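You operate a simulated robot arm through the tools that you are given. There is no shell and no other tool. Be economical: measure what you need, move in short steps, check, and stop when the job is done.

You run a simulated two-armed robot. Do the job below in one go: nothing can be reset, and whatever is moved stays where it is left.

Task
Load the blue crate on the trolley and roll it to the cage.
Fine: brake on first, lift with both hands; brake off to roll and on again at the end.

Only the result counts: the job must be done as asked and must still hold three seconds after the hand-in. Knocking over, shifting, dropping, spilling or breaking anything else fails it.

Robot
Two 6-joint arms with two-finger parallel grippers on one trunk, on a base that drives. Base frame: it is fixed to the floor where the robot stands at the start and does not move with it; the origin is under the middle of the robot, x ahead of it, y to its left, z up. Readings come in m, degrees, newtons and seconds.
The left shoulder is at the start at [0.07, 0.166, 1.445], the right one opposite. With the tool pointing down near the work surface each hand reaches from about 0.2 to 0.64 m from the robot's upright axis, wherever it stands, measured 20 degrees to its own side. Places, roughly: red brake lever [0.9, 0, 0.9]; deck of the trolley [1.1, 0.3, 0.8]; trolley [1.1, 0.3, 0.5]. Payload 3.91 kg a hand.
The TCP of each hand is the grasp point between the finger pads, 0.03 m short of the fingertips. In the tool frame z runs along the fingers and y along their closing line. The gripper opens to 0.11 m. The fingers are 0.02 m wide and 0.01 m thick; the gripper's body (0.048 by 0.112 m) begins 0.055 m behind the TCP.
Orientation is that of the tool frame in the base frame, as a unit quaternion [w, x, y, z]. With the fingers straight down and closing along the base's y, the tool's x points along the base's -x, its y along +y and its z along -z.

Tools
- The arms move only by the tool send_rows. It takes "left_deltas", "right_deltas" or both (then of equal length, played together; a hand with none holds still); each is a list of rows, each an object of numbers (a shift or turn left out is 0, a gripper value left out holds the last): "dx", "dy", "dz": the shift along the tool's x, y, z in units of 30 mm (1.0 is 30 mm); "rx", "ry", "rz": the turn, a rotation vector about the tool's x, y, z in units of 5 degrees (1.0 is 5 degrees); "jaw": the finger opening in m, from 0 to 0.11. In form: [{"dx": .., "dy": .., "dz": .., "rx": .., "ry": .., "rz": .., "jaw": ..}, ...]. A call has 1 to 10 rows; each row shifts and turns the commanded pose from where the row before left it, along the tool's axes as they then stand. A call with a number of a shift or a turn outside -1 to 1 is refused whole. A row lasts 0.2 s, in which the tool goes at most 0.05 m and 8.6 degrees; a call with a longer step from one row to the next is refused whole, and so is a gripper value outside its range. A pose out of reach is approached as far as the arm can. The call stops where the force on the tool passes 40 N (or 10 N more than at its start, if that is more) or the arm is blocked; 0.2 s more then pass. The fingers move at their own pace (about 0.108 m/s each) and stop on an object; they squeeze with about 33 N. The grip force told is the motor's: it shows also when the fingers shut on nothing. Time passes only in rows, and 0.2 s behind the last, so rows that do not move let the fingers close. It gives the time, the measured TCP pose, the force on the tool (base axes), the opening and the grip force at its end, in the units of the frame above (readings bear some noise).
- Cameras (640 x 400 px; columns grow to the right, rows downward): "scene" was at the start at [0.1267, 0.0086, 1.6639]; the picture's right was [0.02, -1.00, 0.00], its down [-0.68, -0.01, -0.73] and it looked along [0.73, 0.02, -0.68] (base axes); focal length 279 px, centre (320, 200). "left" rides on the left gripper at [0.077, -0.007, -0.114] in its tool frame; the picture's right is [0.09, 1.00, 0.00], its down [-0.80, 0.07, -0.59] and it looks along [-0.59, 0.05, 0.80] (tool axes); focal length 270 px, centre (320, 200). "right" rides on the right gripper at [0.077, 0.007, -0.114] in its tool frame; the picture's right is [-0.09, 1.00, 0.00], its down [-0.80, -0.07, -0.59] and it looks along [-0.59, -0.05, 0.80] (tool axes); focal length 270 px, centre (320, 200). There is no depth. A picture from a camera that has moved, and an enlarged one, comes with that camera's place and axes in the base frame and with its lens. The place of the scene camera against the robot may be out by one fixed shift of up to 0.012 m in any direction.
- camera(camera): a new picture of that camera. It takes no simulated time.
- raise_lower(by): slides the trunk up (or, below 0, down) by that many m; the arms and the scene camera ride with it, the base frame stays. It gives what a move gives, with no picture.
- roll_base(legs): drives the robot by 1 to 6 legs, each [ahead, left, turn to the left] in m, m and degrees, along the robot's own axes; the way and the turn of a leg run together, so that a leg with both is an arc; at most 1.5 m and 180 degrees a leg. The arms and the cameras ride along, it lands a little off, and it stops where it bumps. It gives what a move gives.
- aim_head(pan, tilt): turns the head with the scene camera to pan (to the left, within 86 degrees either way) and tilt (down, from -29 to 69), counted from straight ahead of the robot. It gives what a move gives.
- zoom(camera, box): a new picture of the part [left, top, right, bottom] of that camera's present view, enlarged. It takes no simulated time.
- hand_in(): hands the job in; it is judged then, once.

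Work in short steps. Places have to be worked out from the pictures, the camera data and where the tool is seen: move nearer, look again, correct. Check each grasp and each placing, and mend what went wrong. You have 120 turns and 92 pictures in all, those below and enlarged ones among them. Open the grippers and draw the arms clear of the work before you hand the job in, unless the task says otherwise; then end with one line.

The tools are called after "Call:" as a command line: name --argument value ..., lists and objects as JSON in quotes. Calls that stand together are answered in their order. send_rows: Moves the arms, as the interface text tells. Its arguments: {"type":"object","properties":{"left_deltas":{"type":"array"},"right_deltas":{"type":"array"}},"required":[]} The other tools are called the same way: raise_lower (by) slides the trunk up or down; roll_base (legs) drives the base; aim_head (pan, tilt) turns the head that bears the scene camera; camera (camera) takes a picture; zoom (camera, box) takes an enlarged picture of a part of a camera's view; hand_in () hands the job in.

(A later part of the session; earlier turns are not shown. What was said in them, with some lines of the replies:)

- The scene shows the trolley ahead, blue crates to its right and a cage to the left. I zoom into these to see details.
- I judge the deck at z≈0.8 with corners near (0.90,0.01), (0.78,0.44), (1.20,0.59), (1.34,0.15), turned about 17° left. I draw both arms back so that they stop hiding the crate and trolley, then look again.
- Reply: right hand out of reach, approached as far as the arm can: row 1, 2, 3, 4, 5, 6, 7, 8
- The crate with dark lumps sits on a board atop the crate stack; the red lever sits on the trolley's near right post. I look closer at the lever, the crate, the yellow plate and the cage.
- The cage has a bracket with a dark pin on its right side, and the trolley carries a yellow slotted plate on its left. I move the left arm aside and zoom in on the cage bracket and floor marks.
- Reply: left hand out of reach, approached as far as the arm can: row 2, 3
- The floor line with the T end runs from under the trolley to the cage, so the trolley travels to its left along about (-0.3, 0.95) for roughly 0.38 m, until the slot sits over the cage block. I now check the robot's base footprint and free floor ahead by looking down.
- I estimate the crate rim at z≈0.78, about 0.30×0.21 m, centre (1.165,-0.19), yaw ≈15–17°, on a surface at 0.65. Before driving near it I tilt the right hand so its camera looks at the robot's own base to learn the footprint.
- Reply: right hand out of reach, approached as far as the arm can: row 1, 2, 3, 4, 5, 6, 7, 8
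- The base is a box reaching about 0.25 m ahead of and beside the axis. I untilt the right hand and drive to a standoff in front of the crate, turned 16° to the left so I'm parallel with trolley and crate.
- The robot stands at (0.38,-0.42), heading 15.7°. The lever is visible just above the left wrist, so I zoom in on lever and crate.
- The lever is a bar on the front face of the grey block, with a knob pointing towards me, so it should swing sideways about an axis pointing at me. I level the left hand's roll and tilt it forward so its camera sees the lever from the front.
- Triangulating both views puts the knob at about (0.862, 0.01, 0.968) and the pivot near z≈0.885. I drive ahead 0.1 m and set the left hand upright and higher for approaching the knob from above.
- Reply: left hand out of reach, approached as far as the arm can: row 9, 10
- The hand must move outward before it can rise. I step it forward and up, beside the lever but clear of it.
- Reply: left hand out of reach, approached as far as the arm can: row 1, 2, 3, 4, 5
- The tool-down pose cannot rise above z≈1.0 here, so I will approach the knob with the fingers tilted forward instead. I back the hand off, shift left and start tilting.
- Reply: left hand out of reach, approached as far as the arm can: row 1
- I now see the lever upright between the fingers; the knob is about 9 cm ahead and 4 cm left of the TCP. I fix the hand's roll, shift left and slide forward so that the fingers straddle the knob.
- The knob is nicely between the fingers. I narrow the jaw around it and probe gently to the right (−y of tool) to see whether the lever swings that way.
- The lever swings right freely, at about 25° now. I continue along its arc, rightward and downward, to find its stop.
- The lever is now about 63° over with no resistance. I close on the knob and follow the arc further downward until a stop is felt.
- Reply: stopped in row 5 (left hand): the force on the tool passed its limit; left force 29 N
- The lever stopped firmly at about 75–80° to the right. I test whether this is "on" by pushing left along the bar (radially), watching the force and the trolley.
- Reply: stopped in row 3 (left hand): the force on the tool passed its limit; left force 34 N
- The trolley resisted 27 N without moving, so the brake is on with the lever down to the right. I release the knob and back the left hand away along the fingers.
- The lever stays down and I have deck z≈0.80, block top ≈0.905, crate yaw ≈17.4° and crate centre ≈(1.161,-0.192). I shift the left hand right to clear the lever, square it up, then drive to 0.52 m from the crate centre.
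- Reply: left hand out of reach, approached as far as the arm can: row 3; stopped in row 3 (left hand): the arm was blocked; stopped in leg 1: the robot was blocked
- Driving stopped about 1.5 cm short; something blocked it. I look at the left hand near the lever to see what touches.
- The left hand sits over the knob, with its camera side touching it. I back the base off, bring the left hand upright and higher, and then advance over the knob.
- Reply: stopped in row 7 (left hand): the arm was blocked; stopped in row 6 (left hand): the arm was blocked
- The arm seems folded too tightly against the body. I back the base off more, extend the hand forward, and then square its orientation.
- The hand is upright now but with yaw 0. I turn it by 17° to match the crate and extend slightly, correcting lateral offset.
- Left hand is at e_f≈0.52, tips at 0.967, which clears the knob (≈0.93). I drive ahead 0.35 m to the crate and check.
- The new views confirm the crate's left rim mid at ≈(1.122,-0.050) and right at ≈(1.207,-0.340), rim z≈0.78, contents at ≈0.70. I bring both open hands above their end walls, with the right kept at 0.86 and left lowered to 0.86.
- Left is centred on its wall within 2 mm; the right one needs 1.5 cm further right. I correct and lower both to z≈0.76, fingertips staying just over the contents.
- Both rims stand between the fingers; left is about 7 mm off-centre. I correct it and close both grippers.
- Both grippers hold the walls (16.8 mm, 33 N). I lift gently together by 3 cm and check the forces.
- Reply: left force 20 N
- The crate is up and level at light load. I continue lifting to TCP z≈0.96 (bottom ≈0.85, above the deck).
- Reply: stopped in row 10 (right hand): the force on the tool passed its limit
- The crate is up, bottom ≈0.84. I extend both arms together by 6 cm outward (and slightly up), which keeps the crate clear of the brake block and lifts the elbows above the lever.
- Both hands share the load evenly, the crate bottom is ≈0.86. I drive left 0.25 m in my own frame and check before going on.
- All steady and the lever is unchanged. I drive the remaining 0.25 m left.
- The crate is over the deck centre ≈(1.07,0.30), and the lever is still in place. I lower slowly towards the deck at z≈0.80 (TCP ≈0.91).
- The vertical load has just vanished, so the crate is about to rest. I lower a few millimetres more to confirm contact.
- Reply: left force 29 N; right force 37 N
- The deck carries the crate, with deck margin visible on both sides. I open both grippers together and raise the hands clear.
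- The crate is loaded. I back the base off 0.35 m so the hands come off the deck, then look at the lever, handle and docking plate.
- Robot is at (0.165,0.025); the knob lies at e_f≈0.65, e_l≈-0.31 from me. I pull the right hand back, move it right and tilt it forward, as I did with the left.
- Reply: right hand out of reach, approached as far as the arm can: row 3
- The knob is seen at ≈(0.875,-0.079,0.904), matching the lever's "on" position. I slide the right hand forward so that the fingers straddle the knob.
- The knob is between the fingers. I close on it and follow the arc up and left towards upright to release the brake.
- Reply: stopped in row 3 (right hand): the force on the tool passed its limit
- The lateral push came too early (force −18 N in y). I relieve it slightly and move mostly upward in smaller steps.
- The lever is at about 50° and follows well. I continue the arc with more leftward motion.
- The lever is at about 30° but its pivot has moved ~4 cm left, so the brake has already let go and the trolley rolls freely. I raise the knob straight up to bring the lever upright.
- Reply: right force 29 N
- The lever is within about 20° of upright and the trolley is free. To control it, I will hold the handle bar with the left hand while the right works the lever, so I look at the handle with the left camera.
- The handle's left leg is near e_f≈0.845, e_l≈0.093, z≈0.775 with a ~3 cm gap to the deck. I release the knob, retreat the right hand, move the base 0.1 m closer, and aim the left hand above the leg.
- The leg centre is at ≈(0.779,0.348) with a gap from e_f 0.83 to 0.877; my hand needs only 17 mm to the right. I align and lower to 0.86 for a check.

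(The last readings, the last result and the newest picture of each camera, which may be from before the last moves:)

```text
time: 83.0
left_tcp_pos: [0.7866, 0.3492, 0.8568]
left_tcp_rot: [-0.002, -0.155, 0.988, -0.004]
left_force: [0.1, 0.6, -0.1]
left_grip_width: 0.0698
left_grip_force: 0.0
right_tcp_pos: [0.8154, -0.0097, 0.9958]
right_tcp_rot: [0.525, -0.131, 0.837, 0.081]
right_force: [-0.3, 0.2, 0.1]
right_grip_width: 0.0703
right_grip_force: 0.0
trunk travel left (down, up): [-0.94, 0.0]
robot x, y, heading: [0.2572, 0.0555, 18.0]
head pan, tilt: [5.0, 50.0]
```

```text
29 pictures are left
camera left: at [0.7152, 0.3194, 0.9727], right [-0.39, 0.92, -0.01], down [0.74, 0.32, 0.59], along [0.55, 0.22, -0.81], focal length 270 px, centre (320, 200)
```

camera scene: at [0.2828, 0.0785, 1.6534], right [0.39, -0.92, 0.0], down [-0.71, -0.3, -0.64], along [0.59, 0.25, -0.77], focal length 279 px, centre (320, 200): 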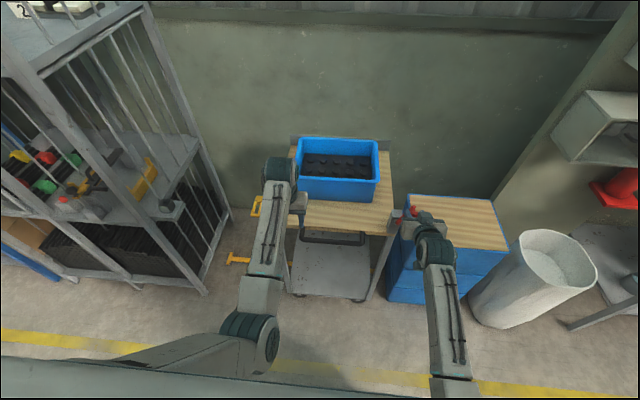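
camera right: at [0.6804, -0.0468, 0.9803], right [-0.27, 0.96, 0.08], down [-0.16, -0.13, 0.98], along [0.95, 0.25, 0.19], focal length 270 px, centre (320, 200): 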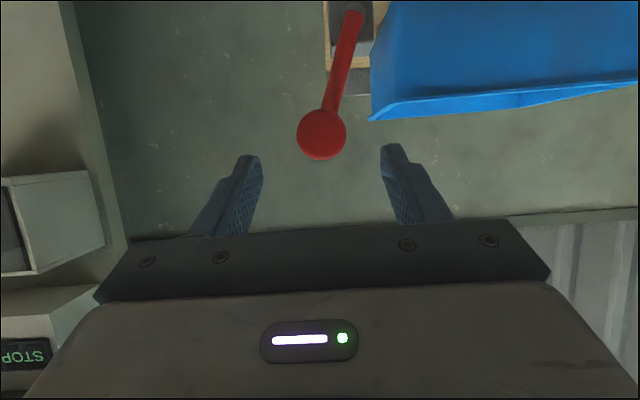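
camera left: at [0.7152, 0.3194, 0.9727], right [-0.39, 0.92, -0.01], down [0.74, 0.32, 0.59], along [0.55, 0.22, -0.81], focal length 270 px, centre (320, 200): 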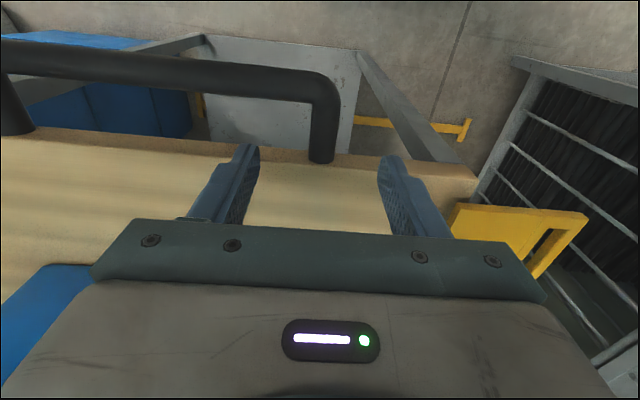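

The leg lies exactly between the fingers laterally; I shift 6 mm back for equal gap clearance and lower to z≈0.775, with force stop as guard.

Call:
send_rows --left_deltas '[{"dx": 0.2}, {"dz": 0.68}, {"dz": 0.68}, {"dz": 0.68}, {"dz": 0.6}]'

Call:
camera --camera "left"

```text
time: 84.2
left_tcp_pos: [0.7809, 0.347, 0.7766]
left_tcp_rot: [-0.002, -0.156, 0.988, -0.004]
left_force: [0.7, 0.0, 0.5]
left_grip_width: 0.0701
left_grip_force: 0.0
right_tcp_pos: [0.8149, -0.0104, 0.9962]
right_tcp_rot: [0.525, -0.131, 0.837, 0.082]
right_force: [-0.5, -0.1, 0.1]
right_grip_width: 0.0699
right_grip_force: 0.0
trunk travel left (down, up): [-0.94, 0.0]
robot x, y, heading: [0.2574, 0.0529, 17.5]
head pan, tilt: [5.0, 50.0]
```

```text
28 pictures are left
camera left: at [0.7101, 0.3176, 0.8914], right [-0.39, 0.92, -0.01], down [0.74, 0.32, 0.59], along [0.55, 0.22, -0.81], focal length 270 px, centre (320, 200)
```

left: 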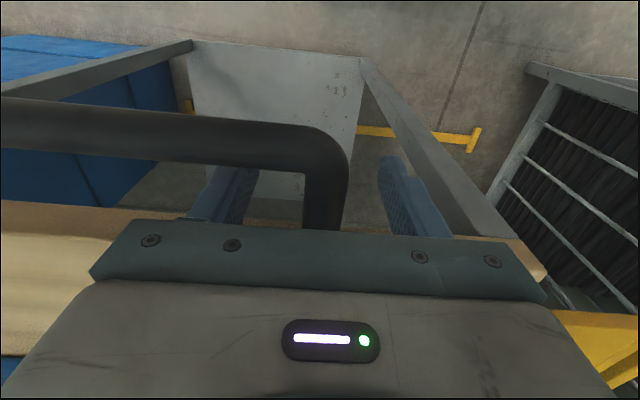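

The left fingers stand on both sides of the handle leg without contact. I close the left gripper on it.

Call:
send_rows --left_deltas '[{"jaw": 0.0}, {"jaw": 0.0}, {}, {}]'

Call:
camera --camera "left"

```text
time: 85.2
left_tcp_pos: [0.7796, 0.3467, 0.7767]
left_tcp_rot: [-0.001, -0.156, 0.988, -0.004]
left_force: [-2.1, 4.9, 1.0]
left_grip_width: 0.0199
left_grip_force: 45.6
right_tcp_pos: [0.8147, -0.0107, 0.9974]
right_tcp_rot: [0.525, -0.132, 0.836, 0.082]
right_force: [-0.2, -0.4, 0.1]
right_grip_width: 0.0702
right_grip_force: 0.0
trunk travel left (down, up): [-0.94, 0.0]
robot x, y, heading: [0.2565, 0.0528, 17.5]
head pan, tilt: [5.0, 50.0]
```

```text
27 pictures are left
camera left: at [0.7091, 0.3182, 0.8918], right [-0.39, 0.92, -0.01], down [0.74, 0.32, 0.59], along [0.55, 0.23, -0.81], focal length 270 px, centre (320, 200)
```

left: 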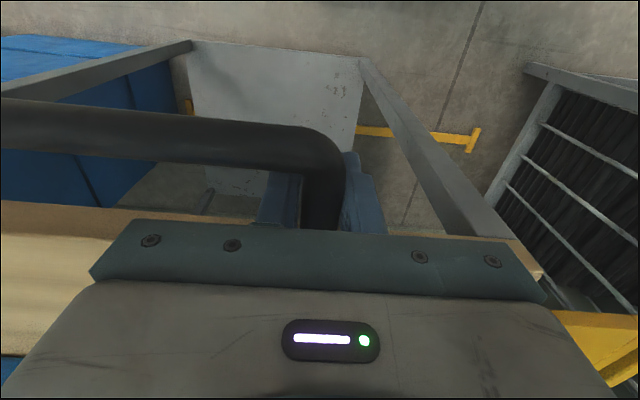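

The leg is held (20 mm). With the trolley held by the left hand, I use the right hand to push the lever the last 20° to upright.

Call:
send_rows --right_deltas '[{"dz": 0.81, "dy": 0.05}, {"dz": 0.81, "dy": 0.05}, {"jaw": 0.045}, {"dy": 0.4, "dx": -0.05}, {"dy": 0.4, "dx": -0.05}, {"dy": 0.35}]'

Call:
camera --camera "right"

```text
time: 86.6
left_tcp_pos: [0.7788, 0.3468, 0.7776]
left_tcp_rot: [-0.003, -0.156, 0.988, -0.004]
left_force: [-0.9, 6.3, -0.3]
left_grip_width: 0.02
left_grip_force: 45.4
right_tcp_pos: [0.8452, 0.0378, 0.9796]
right_tcp_rot: [0.525, -0.134, 0.836, 0.083]
right_force: [0.3, -3.7, 1.3]
right_grip_width: 0.0467
right_grip_force: 2.1
trunk travel left (down, up): [-0.94, 0.0]
robot x, y, heading: [0.253, 0.0522, 17.6]
head pan, tilt: [5.0, 50.0]
```

```text
26 pictures are left
camera right: at [0.714, 0.0028, 0.9618], right [-0.27, 0.96, 0.08], down [-0.16, -0.12, 0.98], along [0.95, 0.25, 0.18], focal length 270 px, centre (320, 200)
```

right: 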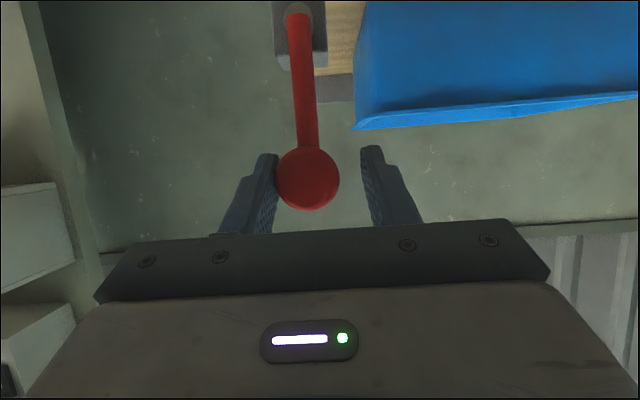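

The lever is upright again (brake fully off). I recentre and widen the right gripper around the knob, then roll the trolley 0.15 m left by driving the base.

Call:
send_rows --right_deltas '[{"dy": -0.2, "jaw": 0.11}, {}]'

Call:
roll_base --legs '[[0, 0.15, 0]]'

Call:
aim_head --pan 35 --tilt 50

Call:
camera --camera "scene"

```text
time: 87.2
left_tcp_pos: [0.78, 0.3471, 0.7765]
left_tcp_rot: [-0.002, -0.155, 0.988, -0.005]
left_force: [0.0, 2.3, 0.8]
left_grip_width: 0.0201
left_grip_force: 45.1
right_tcp_pos: [0.848, 0.0326, 0.9782]
right_tcp_rot: [0.525, -0.132, 0.837, 0.083]
right_force: [0.1, 0.3, 0.1]
right_grip_width: 0.1102
right_grip_force: 0.1
trunk travel left (down, up): [-0.94, 0.0]
robot x, y, heading: [0.2527, 0.0533, 17.6]
head pan, tilt: [5.0, 50.0]
```

```text
time: 88.6
left_tcp_pos: [0.7375, 0.4841, 0.7763]
left_tcp_rot: [-0.002, -0.155, 0.988, -0.005]
left_force: [7.9, -5.4, -1.1]
left_grip_width: 0.0198
left_grip_force: 44.6
right_tcp_pos: [0.8035, 0.1704, 0.9787]
right_tcp_rot: [0.525, -0.131, 0.837, 0.083]
right_force: [0.5, -0.2, 0.1]
right_grip_width: 0.1104
right_grip_force: 0.0
trunk travel left (down, up): [-0.94, 0.0]
robot x, y, heading: [0.2143, 0.1956, 17.7]
head pan, tilt: [5.0, 50.0]
```

```text
time: 89.5
left_tcp_pos: [0.7362, 0.4849, 0.7768]
left_tcp_rot: [-0.001, -0.155, 0.988, -0.006]
left_force: [2.1, -1.5, -2.3]
left_grip_width: 0.0199
left_grip_force: 45.7
right_tcp_pos: [0.804, 0.1704, 0.9788]
right_tcp_rot: [0.526, -0.131, 0.837, 0.081]
right_force: [0.7, 0.0, -0.1]
right_grip_width: 0.1099
right_grip_force: 0.1
trunk travel left (down, up): [-0.94, 0.0]
robot x, y, heading: [0.2148, 0.1922, 17.9]
head pan, tilt: [35.0, 50.0]
```

```text
25 pictures are left
camera scene: at [0.3, 0.277, 1.6542], right [0.79, -0.61, 0.0], down [-0.47, -0.61, -0.64], along [0.39, 0.51, -0.77], focal length 279 px, centre (320, 200)
```

scene: 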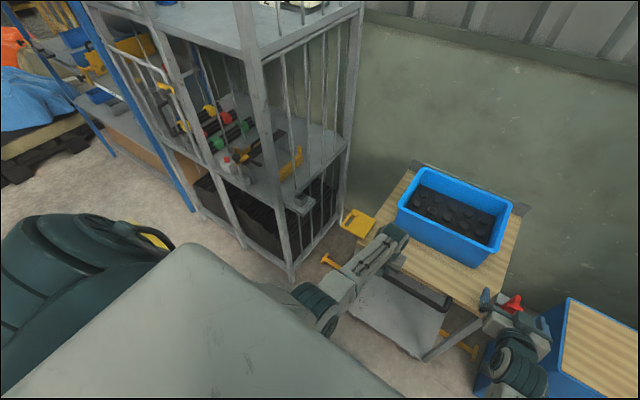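

The trolley follows smoothly (0.145 m). I zoom on the plate and the cage bracket to measure the remaining distance.

Call:
zoom --camera "scene" --box '[270, 170, 390, 245]'

```text
5.33 times, centred on (330, 208) of scene
camera zoom: at [0.3, 0.277, 1.6542], right [0.79, -0.61, 0.0], down [-0.47, -0.61, -0.64], along [0.39, 0.51, -0.77], focal length 1490 px, centre (267, 160)
```

zoom: 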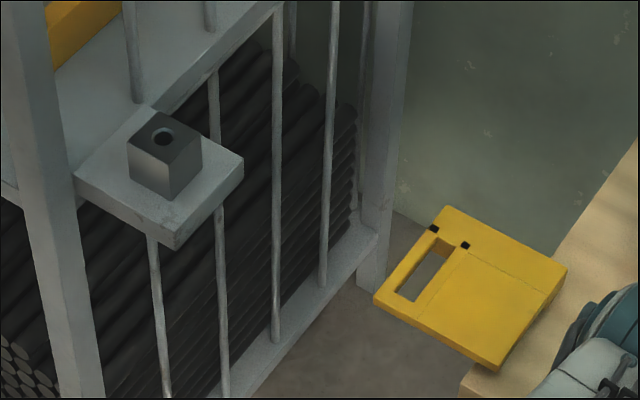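

The slot sits ≈0.23–0.25 m from the block's hole along the track. I roll 0.15 m further and look again.

Call:
roll_base --legs '[[0, 0.155, 0]]'

Call:
zoom --camera "scene" --box '[230, 150, 390, 250]'

Call:
camera --camera "left"

```text
time: 90.9
left_tcp_pos: [0.6913, 0.6294, 0.7765]
left_tcp_rot: [0.0, -0.158, 0.987, -0.005]
left_force: [17.1, -1.0, -1.7]
left_grip_width: 0.0198
left_grip_force: 44.7
right_tcp_pos: [0.7587, 0.3182, 0.9771]
right_tcp_rot: [0.524, -0.136, 0.837, 0.086]
right_force: [0.6, -0.3, -0.6]
right_grip_width: 0.1103
right_grip_force: 0.1
trunk travel left (down, up): [-0.94, 0.0]
robot x, y, heading: [0.1647, 0.3365, 18.3]
head pan, tilt: [35.0, 50.0]
```

```text
4.00 times, centred on (310, 200) of scene
camera zoom: at [0.2565, 0.4188, 1.654], right [0.8, -0.6, 0.0], down [-0.46, -0.61, -0.64], along [0.38, 0.51, -0.77], focal length 1118 px, centre (360, 200)
```

zoom: 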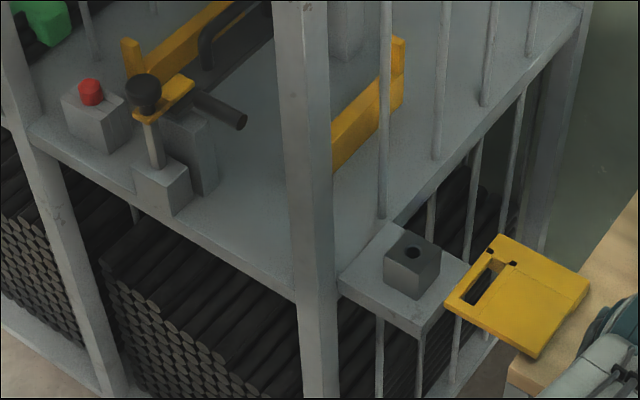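

```text
22 pictures are left
camera left: at [0.6207, 0.5994, 0.8917], right [-0.39, 0.92, -0.01], down [0.74, 0.32, 0.59], along [0.55, 0.22, -0.81], focal length 270 px, centre (320, 200)
```

left: 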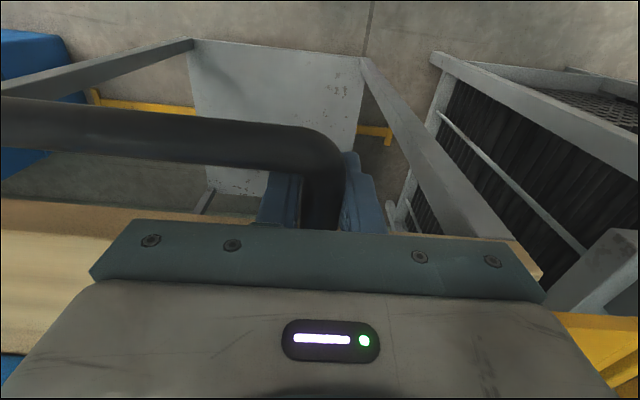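

The slot is ≈0.08 m short of the hole, and the x-force shows my path diverging slightly from the track. I correct heading and roll 0.055 m further, with a slight move ahead.

Call:
roll_base --legs '[[0.012, 0.055, -0.6]]'

Call:
zoom --camera "scene" --box '[260, 160, 380, 235]'

```text
time: 92.0
left_tcp_pos: [0.681, 0.6654, 0.7759]
left_tcp_rot: [-0.006, -0.153, 0.988, -0.01]
left_force: [-6.9, -15.5, 16.9]
left_grip_width: 0.0201
left_grip_force: 44.8
right_tcp_pos: [0.7501, 0.3614, 0.9797]
right_tcp_rot: [0.526, -0.13, 0.836, 0.084]
right_force: [0.3, 0.2, 0.8]
right_grip_width: 0.1099
right_grip_force: 0.1
trunk travel left (down, up): [-0.94, 0.0]
robot x, y, heading: [0.1595, 0.3916, 17.4]
head pan, tilt: [35.0, 50.0]
stopped in leg 1: the force on the tool passed its limit (the readings are from after the stop); the commanded pose is now the measured one
```

```text
5.33 times, centred on (320, 198) of scene
camera zoom: at [0.2446, 0.4641, 1.6547], right [0.79, -0.61, 0.0], down [-0.47, -0.6, -0.65], along [0.39, 0.51, -0.76], focal length 1490 px, centre (320, 213)
```

zoom: 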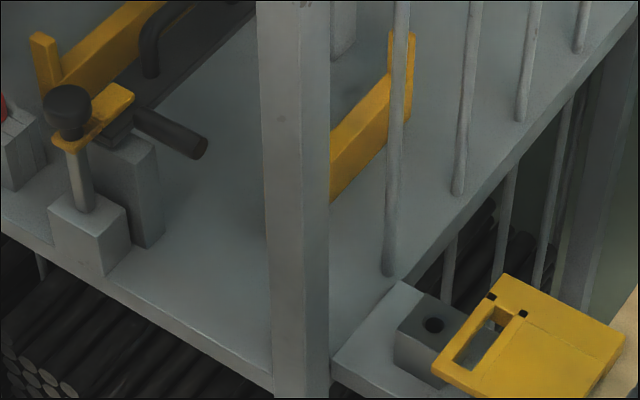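

The roll stopped on force with the slot ≈4 cm from the hole; it may be a stop or arm strain. I zoom in on the plate-block area.

Call:
zoom --camera "scene" --box '[325, 205, 381, 240]'

Call:
camera --camera "left"

```text
11.43 times, centred on (353, 222) of scene
camera zoom: at [0.2446, 0.4641, 1.6547], right [0.79, -0.61, 0.0], down [-0.47, -0.6, -0.65], along [0.39, 0.51, -0.76], focal length 3193 px, centre (-57, -57)
```

zoom: 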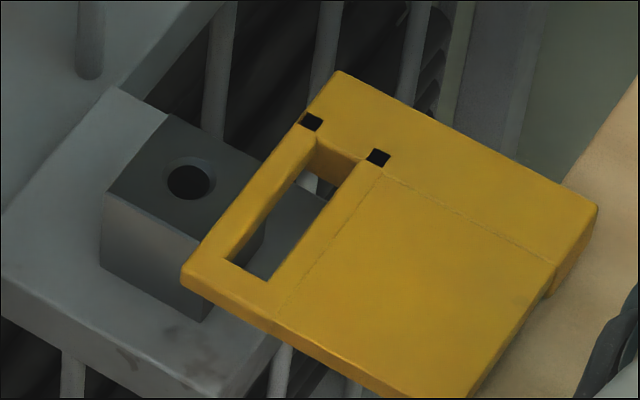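

```text
19 pictures are left
camera left: at [0.6103, 0.6379, 0.8926], right [-0.39, 0.92, -0.02], down [0.75, 0.32, 0.58], along [0.54, 0.21, -0.81], focal length 270 px, centre (320, 200)
```

left: 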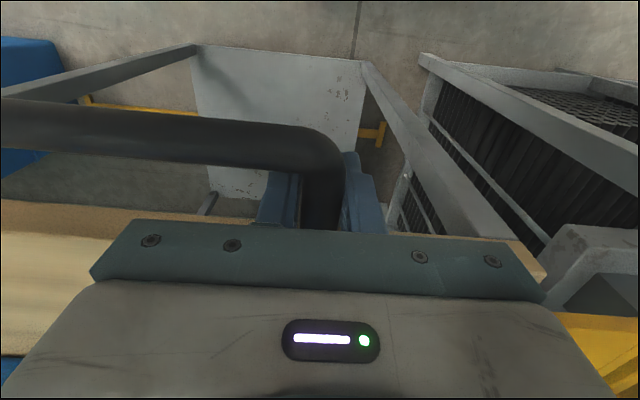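

The plate slides above the block, so nothing is in the way; the stop was arm strain. I move the trolley the last bit with the arms: both hands 3 cm left in small steps.

Call:
send_rows --left_deltas '[{"dz": -0.05}, {"dy": 0.2}, {"dy": 0.2}, {"dy": 0.2}, {"dy": 0.2}, {"dy": 0.2}]' --right_deltas '[{}, {"dy": 0.2}, {"dy": 0.2}, {"dy": 0.2}, {"dy": 0.2}, {"dy": 0.2}]'

Call:
zoom --camera "scene" --box '[325, 205, 381, 240]'

```text
time: 93.4
left_tcp_pos: [0.6692, 0.7014, 0.7759]
left_tcp_rot: [-0.007, -0.153, 0.988, -0.01]
left_force: [-13.8, -9.7, 9.0]
left_grip_width: 0.02
left_grip_force: 45.4
right_tcp_pos: [0.7384, 0.3957, 0.9808]
right_tcp_rot: [0.527, -0.13, 0.836, 0.081]
right_force: [-0.3, -0.5, -0.2]
right_grip_width: 0.1099
right_grip_force: 0.1
trunk travel left (down, up): [-0.94, 0.0]
robot x, y, heading: [0.1565, 0.3926, 17.2]
head pan, tilt: [35.0, 50.0]
```

```text
11.43 times, centred on (353, 222) of scene
camera zoom: at [0.2424, 0.4717, 1.6546], right [0.79, -0.61, 0.0], down [-0.46, -0.61, -0.64], along [0.39, 0.51, -0.76], focal length 3193 px, centre (-57, -57)
```

zoom: 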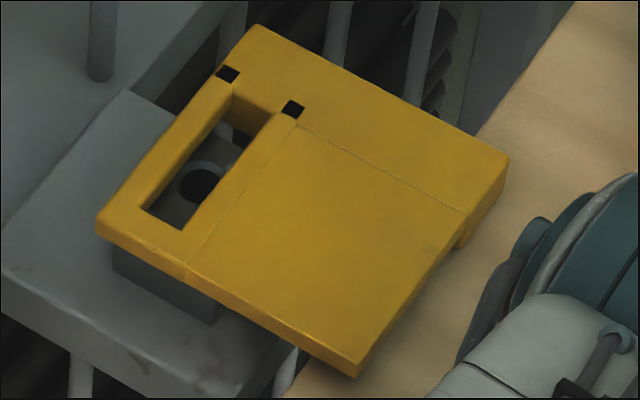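

The slot now lies over the hole; total travel ≈0.398 m against ≈0.404 m predicted. I nudge 5 mm more and check the lever with the right camera.

Call:
send_rows --left_deltas '[{"dy": 0.17, "dx": -0.1}, {}]' --right_deltas '[{"dy": 0.17}, {}]'

Call:
camera --camera "right"

Call:
zoom --camera "scene" --box '[325, 205, 381, 240]'

```text
time: 94.0
left_tcp_pos: [0.669, 0.7029, 0.7758]
left_tcp_rot: [-0.007, -0.154, 0.988, -0.011]
left_force: [-23.3, -27.4, 7.8]
left_grip_width: 0.0203
left_grip_force: 44.8
right_tcp_pos: [0.7346, 0.3971, 0.9803]
right_tcp_rot: [0.528, -0.13, 0.835, 0.083]
right_force: [0.1, 0.8, -0.6]
right_grip_width: 0.1098
right_grip_force: 0.0
trunk travel left (down, up): [-0.94, 0.0]
robot x, y, heading: [0.1572, 0.3875, 17.7]
head pan, tilt: [35.0, 50.0]
```

```text
17 pictures are left
camera right: at [0.6038, 0.3622, 0.9629], right [-0.27, 0.96, 0.08], down [-0.16, -0.13, 0.98], along [0.95, 0.25, 0.19], focal length 270 px, centre (320, 200)
```

right: 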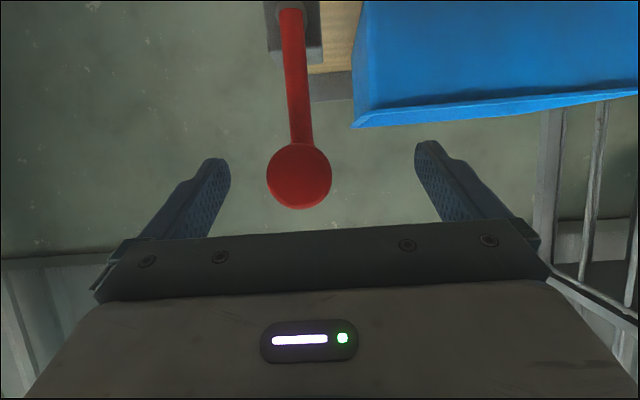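

```text
11.43 times, centred on (353, 222) of scene
camera zoom: at [0.2402, 0.4671, 1.6549], right [0.79, -0.61, 0.0], down [-0.46, -0.61, -0.65], along [0.39, 0.51, -0.76], focal length 3193 px, centre (-57, -57)
```

zoom: 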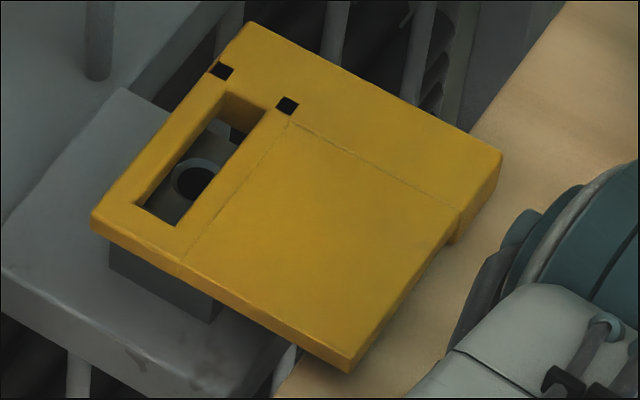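

Trolley is at its end stop now (27 N with hardly any motion), slot over the hole. Holding it there with the left hand, I narrow the right jaw around the knob and swing the lever to the right along the same arc as before.

Call:
send_rows --right_deltas '[{"dy": -0.33, "jaw": 0.05}, {}, {}, {"dy": -0.5}, {"dy": -0.5}, {"dy": -0.5}]'

Call:
send_rows --right_deltas '[{"dy": -0.5, "dx": 0.3, "dz": 0.14}, {"dy": -0.45, "dx": 0.37, "dz": 0.17}, {"dy": -0.4, "dx": 0.42, "dz": 0.19}]'

Call:
camera --camera "right"

```text
time: 95.4
left_tcp_pos: [0.6693, 0.702, 0.7769]
left_tcp_rot: [-0.007, -0.153, 0.988, -0.01]
left_force: [-26.9, -36.3, 1.2]
left_grip_width: 0.0198
left_grip_force: 44.5
right_tcp_pos: [0.7554, 0.3448, 0.9793]
right_tcp_rot: [0.527, -0.13, 0.836, 0.083]
right_force: [-0.5, -0.5, -0.7]
right_grip_width: 0.05
right_grip_force: 0.0
trunk travel left (down, up): [-0.94, 0.0]
robot x, y, heading: [0.1597, 0.3915, 17.6]
head pan, tilt: [35.0, 50.0]
```

```text
time: 96.2
left_tcp_pos: [0.6686, 0.7025, 0.7775]
left_tcp_rot: [-0.007, -0.153, 0.988, -0.01]
left_force: [-25.3, -35.2, 0.8]
left_grip_width: 0.0202
left_grip_force: 44.7
right_tcp_pos: [0.7686, 0.3046, 0.9454]
right_tcp_rot: [0.527, -0.13, 0.836, 0.083]
right_force: [0.1, 1.0, 0.2]
right_grip_width: 0.0501
right_grip_force: 0.0
trunk travel left (down, up): [-0.94, 0.0]
robot x, y, heading: [0.1558, 0.3927, 17.3]
head pan, tilt: [35.0, 50.0]
```

```text
15 pictures are left
camera right: at [0.6363, 0.2701, 0.9261], right [-0.27, 0.96, 0.08], down [-0.16, -0.13, 0.98], along [0.95, 0.25, 0.19], focal length 270 px, centre (320, 200)
```

right: 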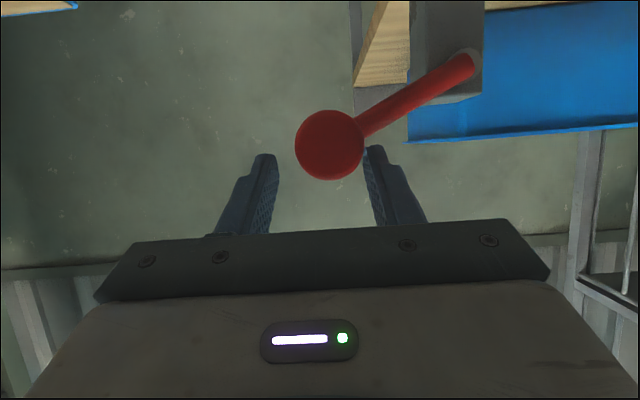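

The lever is about 60° over. I lower to the knob, close on it and press down along the arc until the stop is felt.

Call:
send_rows --right_deltas '[{"dx": 0.5, "dz": 0.24}, {"jaw": 0.02}, {"jaw": 0.02}, {"dy": -0.15, "dx": 0.3, "dz": 0.14}, {"dy": -0.08, "dx": 0.33, "dz": 0.16}, {"dx": 0.3, "dz": 0.14}, {"dx": 0.3, "dz": 0.14}]'

Call:
camera --camera "right"

```text
time: 97.2
left_tcp_pos: [0.669, 0.7014, 0.7761]
left_tcp_rot: [-0.005, -0.153, 0.988, -0.013]
left_force: [-6.0, -4.1, 11.8]
left_grip_width: 0.0203
left_grip_force: 46.0
right_tcp_pos: [0.7687, 0.3046, 0.9254]
right_tcp_rot: [0.534, -0.129, 0.831, 0.083]
right_force: [-10.2, -7.8, 8.5]
right_grip_width: 0.0229
right_grip_force: 2.7
trunk travel left (down, up): [-0.94, 0.0]
robot x, y, heading: [0.1554, 0.3894, 17.5]
head pan, tilt: [35.0, 50.0]
stopped in row 5 (right hand): the force on the tool passed its limit (the readings are from after the stop); the commanded pose is now the measured one
```

```text
14 pictures are left
camera right: at [0.6382, 0.2701, 0.905], right [-0.27, 0.96, 0.08], down [-0.18, -0.13, 0.98], along [0.95, 0.25, 0.21], focal length 270 px, centre (320, 200)
```

right: 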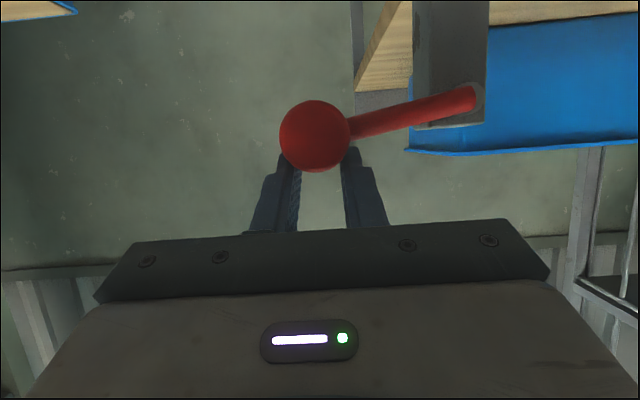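

The fingers slipped above the knob, and the lever already looks as low as in the earlier "on" view. I press it down from above with the nearly closed fingers to make sure it reaches the stop.

Call:
send_rows --right_deltas '[{"dx": 0.15, "dz": 0.07}, {"dx": 0.2, "dz": 0.09}, {"dx": 0.2, "dz": 0.09}, {"dx": 0.2, "dz": 0.09}]'

Call:
camera --camera "right"

```text
time: 97.7
left_tcp_pos: [0.6694, 0.7024, 0.7767]
left_tcp_rot: [-0.004, -0.153, 0.988, -0.013]
left_force: [-5.4, 0.8, 12.1]
left_grip_width: 0.0199
left_grip_force: 45.1
right_tcp_pos: [0.7682, 0.3053, 0.9252]
right_tcp_rot: [0.539, -0.129, 0.828, 0.084]
right_force: [-11.5, -5.2, 12.2]
right_grip_width: 0.022
right_grip_force: 2.5
trunk travel left (down, up): [-0.94, 0.0]
robot x, y, heading: [0.1574, 0.39, 17.4]
head pan, tilt: [35.0, 50.0]
stopped in row 2 (right hand): the force on the tool passed its limit (the readings are from after the stop); the commanded pose is now the measured one
```

```text
13 pictures are left
camera right: at [0.6385, 0.2698, 0.9032], right [-0.27, 0.96, 0.08], down [-0.19, -0.13, 0.97], along [0.94, 0.25, 0.21], focal length 270 px, centre (320, 200)
```

right: 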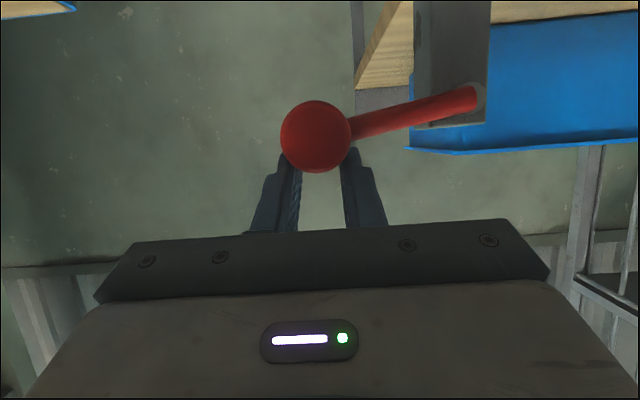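

The lever won't go lower: it is at its stop. I back the right hand off and test the brake by pulling the trolley gently rightward with the left hand.

Call:
send_rows --right_deltas '[{"dx": -0.4, "dz": -0.2}, {"dz": -0.9}, {"dz": -0.9}, {"dz": -0.9}, {"dz": -0.9}]'

Call:
send_rows --left_deltas '[{"dy": -0.08}, {"dy": -0.08}, {"dy": -0.08}, {}]'

Call:
camera --camera "right"

```text
time: 98.8
left_tcp_pos: [0.6695, 0.7014, 0.7774]
left_tcp_rot: [-0.002, -0.152, 0.988, -0.012]
left_force: [-19.9, -1.7, 28.2]
left_grip_width: 0.0202
left_grip_force: 45.6
right_tcp_pos: [0.6747, 0.2752, 0.9833]
right_tcp_rot: [0.538, -0.128, 0.829, 0.084]
right_force: [0.8, -0.3, -0.1]
right_grip_width: 0.0198
right_grip_force: 0.0
trunk travel left (down, up): [-0.94, 0.0]
robot x, y, heading: [0.1596, 0.3903, 17.2]
head pan, tilt: [35.0, 50.0]
```

```text
time: 99.7
left_tcp_pos: [0.6694, 0.7009, 0.7757]
left_tcp_rot: [-0.006, -0.155, 0.988, -0.007]
left_force: [-19.8, 5.4, 23.6]
left_grip_width: 0.0201
left_grip_force: 45.1
right_tcp_pos: [0.6772, 0.2762, 0.9816]
right_tcp_rot: [0.538, -0.129, 0.829, 0.085]
right_force: [0.3, -0.9, -0.5]
right_grip_width: 0.0201
right_grip_force: 0.0
trunk travel left (down, up): [-0.94, 0.0]
robot x, y, heading: [0.1548, 0.3915, 17.4]
head pan, tilt: [35.0, 50.0]
stopped in row 4 (left hand): the force on the tool passed its limit (the readings are from after the stop); the commanded pose is now the measured one
```

```text
12 pictures are left
camera right: at [0.5455, 0.2414, 0.9603], right [-0.27, 0.96, 0.08], down [-0.18, -0.14, 0.97], along [0.95, 0.25, 0.21], focal length 270 px, centre (320, 200)
```

right: 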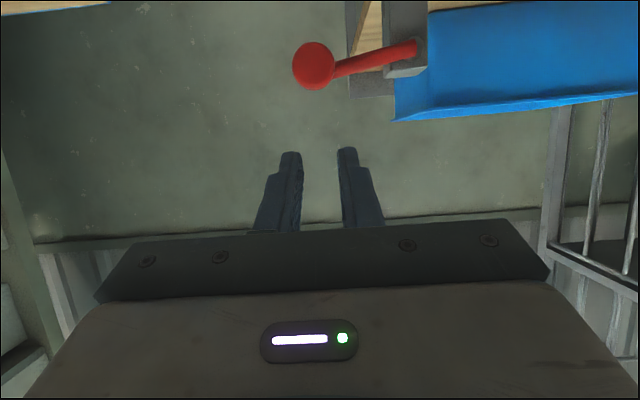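

The trolley held against the pull (force limit reached, no motion) and the lever sits as in the "on" position. I open the left gripper and lift it out of the handle.

Call:
send_rows --left_deltas '[{"jaw": 0.07}, {"jaw": 0.07}, {"dz": -0.6}, {"dz": -0.8}, {"dz": -0.8}, {"dz": -0.8}, {"dz": -0.8}, {"dz": -0.8}]'

Call:
camera --camera "left"

```text
time: 101.5
left_tcp_pos: [0.6768, 0.7031, 0.911]
left_tcp_rot: [-0.008, -0.153, 0.988, -0.009]
left_force: [0.0, -0.7, 0.6]
left_grip_width: 0.07
left_grip_force: 0.0
right_tcp_pos: [0.6804, 0.2774, 0.9799]
right_tcp_rot: [0.535, -0.129, 0.831, 0.084]
right_force: [0.9, 0.5, -0.3]
right_grip_width: 0.02
right_grip_force: 0.1
trunk travel left (down, up): [-0.94, 0.0]
robot x, y, heading: [0.1583, 0.3932, 17.4]
head pan, tilt: [35.0, 50.0]
```

```text
11 pictures are left
camera left: at [0.6072, 0.6752, 1.0278], right [-0.39, 0.92, -0.01], down [0.75, 0.32, 0.58], along [0.54, 0.21, -0.81], focal length 270 px, centre (320, 200)
```

left: 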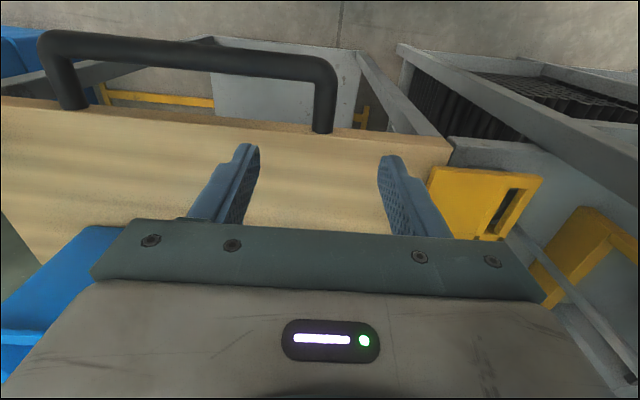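

The left hand is free above the handle. I drive straight back 0.3 m, open the right gripper and check the whole scene.

Call:
roll_base --legs '[[-0.3, 0, 0]]'

Call:
send_rows --right_deltas '[{"jaw": 0.11}, {}, {}]' --left_deltas '[{"jaw": 0.11}, {}, {}]'

Call:
aim_head --pan 5 --tilt 43

Call:
camera --camera "scene"

Call:
zoom --camera "scene" --box '[200, 100, 440, 250]'

```text
time: 103.5
left_tcp_pos: [0.4011, 0.6145, 0.9097]
left_tcp_rot: [-0.008, -0.151, 0.988, -0.009]
left_force: [-0.2, -0.4, -0.4]
left_grip_width: 0.0702
left_grip_force: 0.0
right_tcp_pos: [0.4022, 0.1869, 0.9792]
right_tcp_rot: [0.534, -0.127, 0.832, 0.083]
right_force: [0.5, -0.7, 0.8]
right_grip_width: 0.0198
right_grip_force: 0.0
trunk travel left (down, up): [-0.94, 0.0]
robot x, y, heading: [-0.1266, 0.3028, 17.2]
head pan, tilt: [35.0, 50.0]
```

```text
time: 104.3
left_tcp_pos: [0.3984, 0.6145, 0.9113]
left_tcp_rot: [-0.007, -0.152, 0.988, -0.01]
left_force: [0.3, -0.3, -1.3]
left_grip_width: 0.1099
left_grip_force: 0.1
right_tcp_pos: [0.401, 0.1876, 0.9807]
right_tcp_rot: [0.537, -0.126, 0.83, 0.082]
right_force: [-0.1, -0.1, 0.2]
right_grip_width: 0.1099
right_grip_force: 0.2
trunk travel left (down, up): [-0.94, 0.0]
robot x, y, heading: [-0.1189, 0.3052, 17.2]
head pan, tilt: [35.0, 50.0]
```

```text
time: 105.3
left_tcp_pos: [0.4006, 0.6142, 0.9112]
left_tcp_rot: [-0.007, -0.152, 0.988, -0.01]
left_force: [-0.2, -0.4, -0.1]
left_grip_width: 0.1101
left_grip_force: 0.0
right_tcp_pos: [0.401, 0.1882, 0.9793]
right_tcp_rot: [0.536, -0.127, 0.831, 0.083]
right_force: [0.0, 0.3, 0.2]
right_grip_width: 0.1099
right_grip_force: 0.1
trunk travel left (down, up): [-0.94, 0.0]
robot x, y, heading: [-0.1205, 0.3021, 17.3]
head pan, tilt: [5.0, 43.0]
```

```text
10 pictures are left
camera scene: at [-0.0027, 0.3567, 1.664], right [0.38, -0.93, 0.0], down [-0.63, -0.26, -0.73], along [0.68, 0.28, -0.68], focal length 279 px, centre (320, 200)
```

scene: 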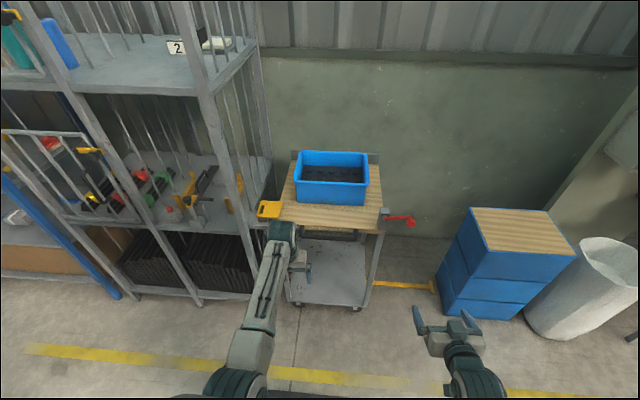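

```text
2.67 times, centred on (320, 175) of scene
camera zoom: at [-0.0027, 0.3567, 1.664], right [0.38, -0.93, 0.0], down [-0.63, -0.26, -0.73], along [0.68, 0.28, -0.68], focal length 745 px, centre (320, 267)
```

zoom: 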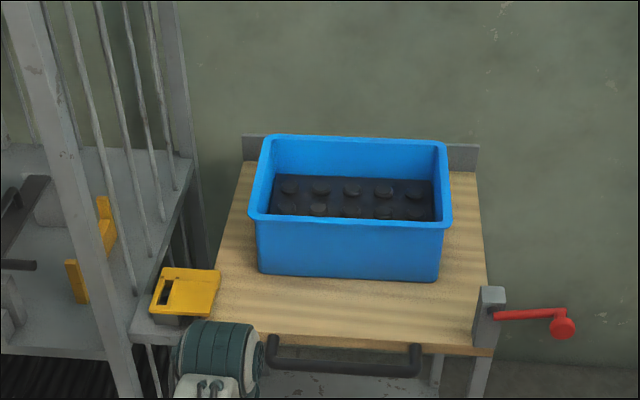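

The trolley stands docked at the cage with the crate squarely on its deck, the brake lever is down (on), and everything else is in place. Both grippers are open and clear, so I hand in.

Call:
hand_in

```text
The job is handed in.
```

The blue crate is on the trolley, the trolley is at its stop by the cage, and the brake is on; I've handed the job in.
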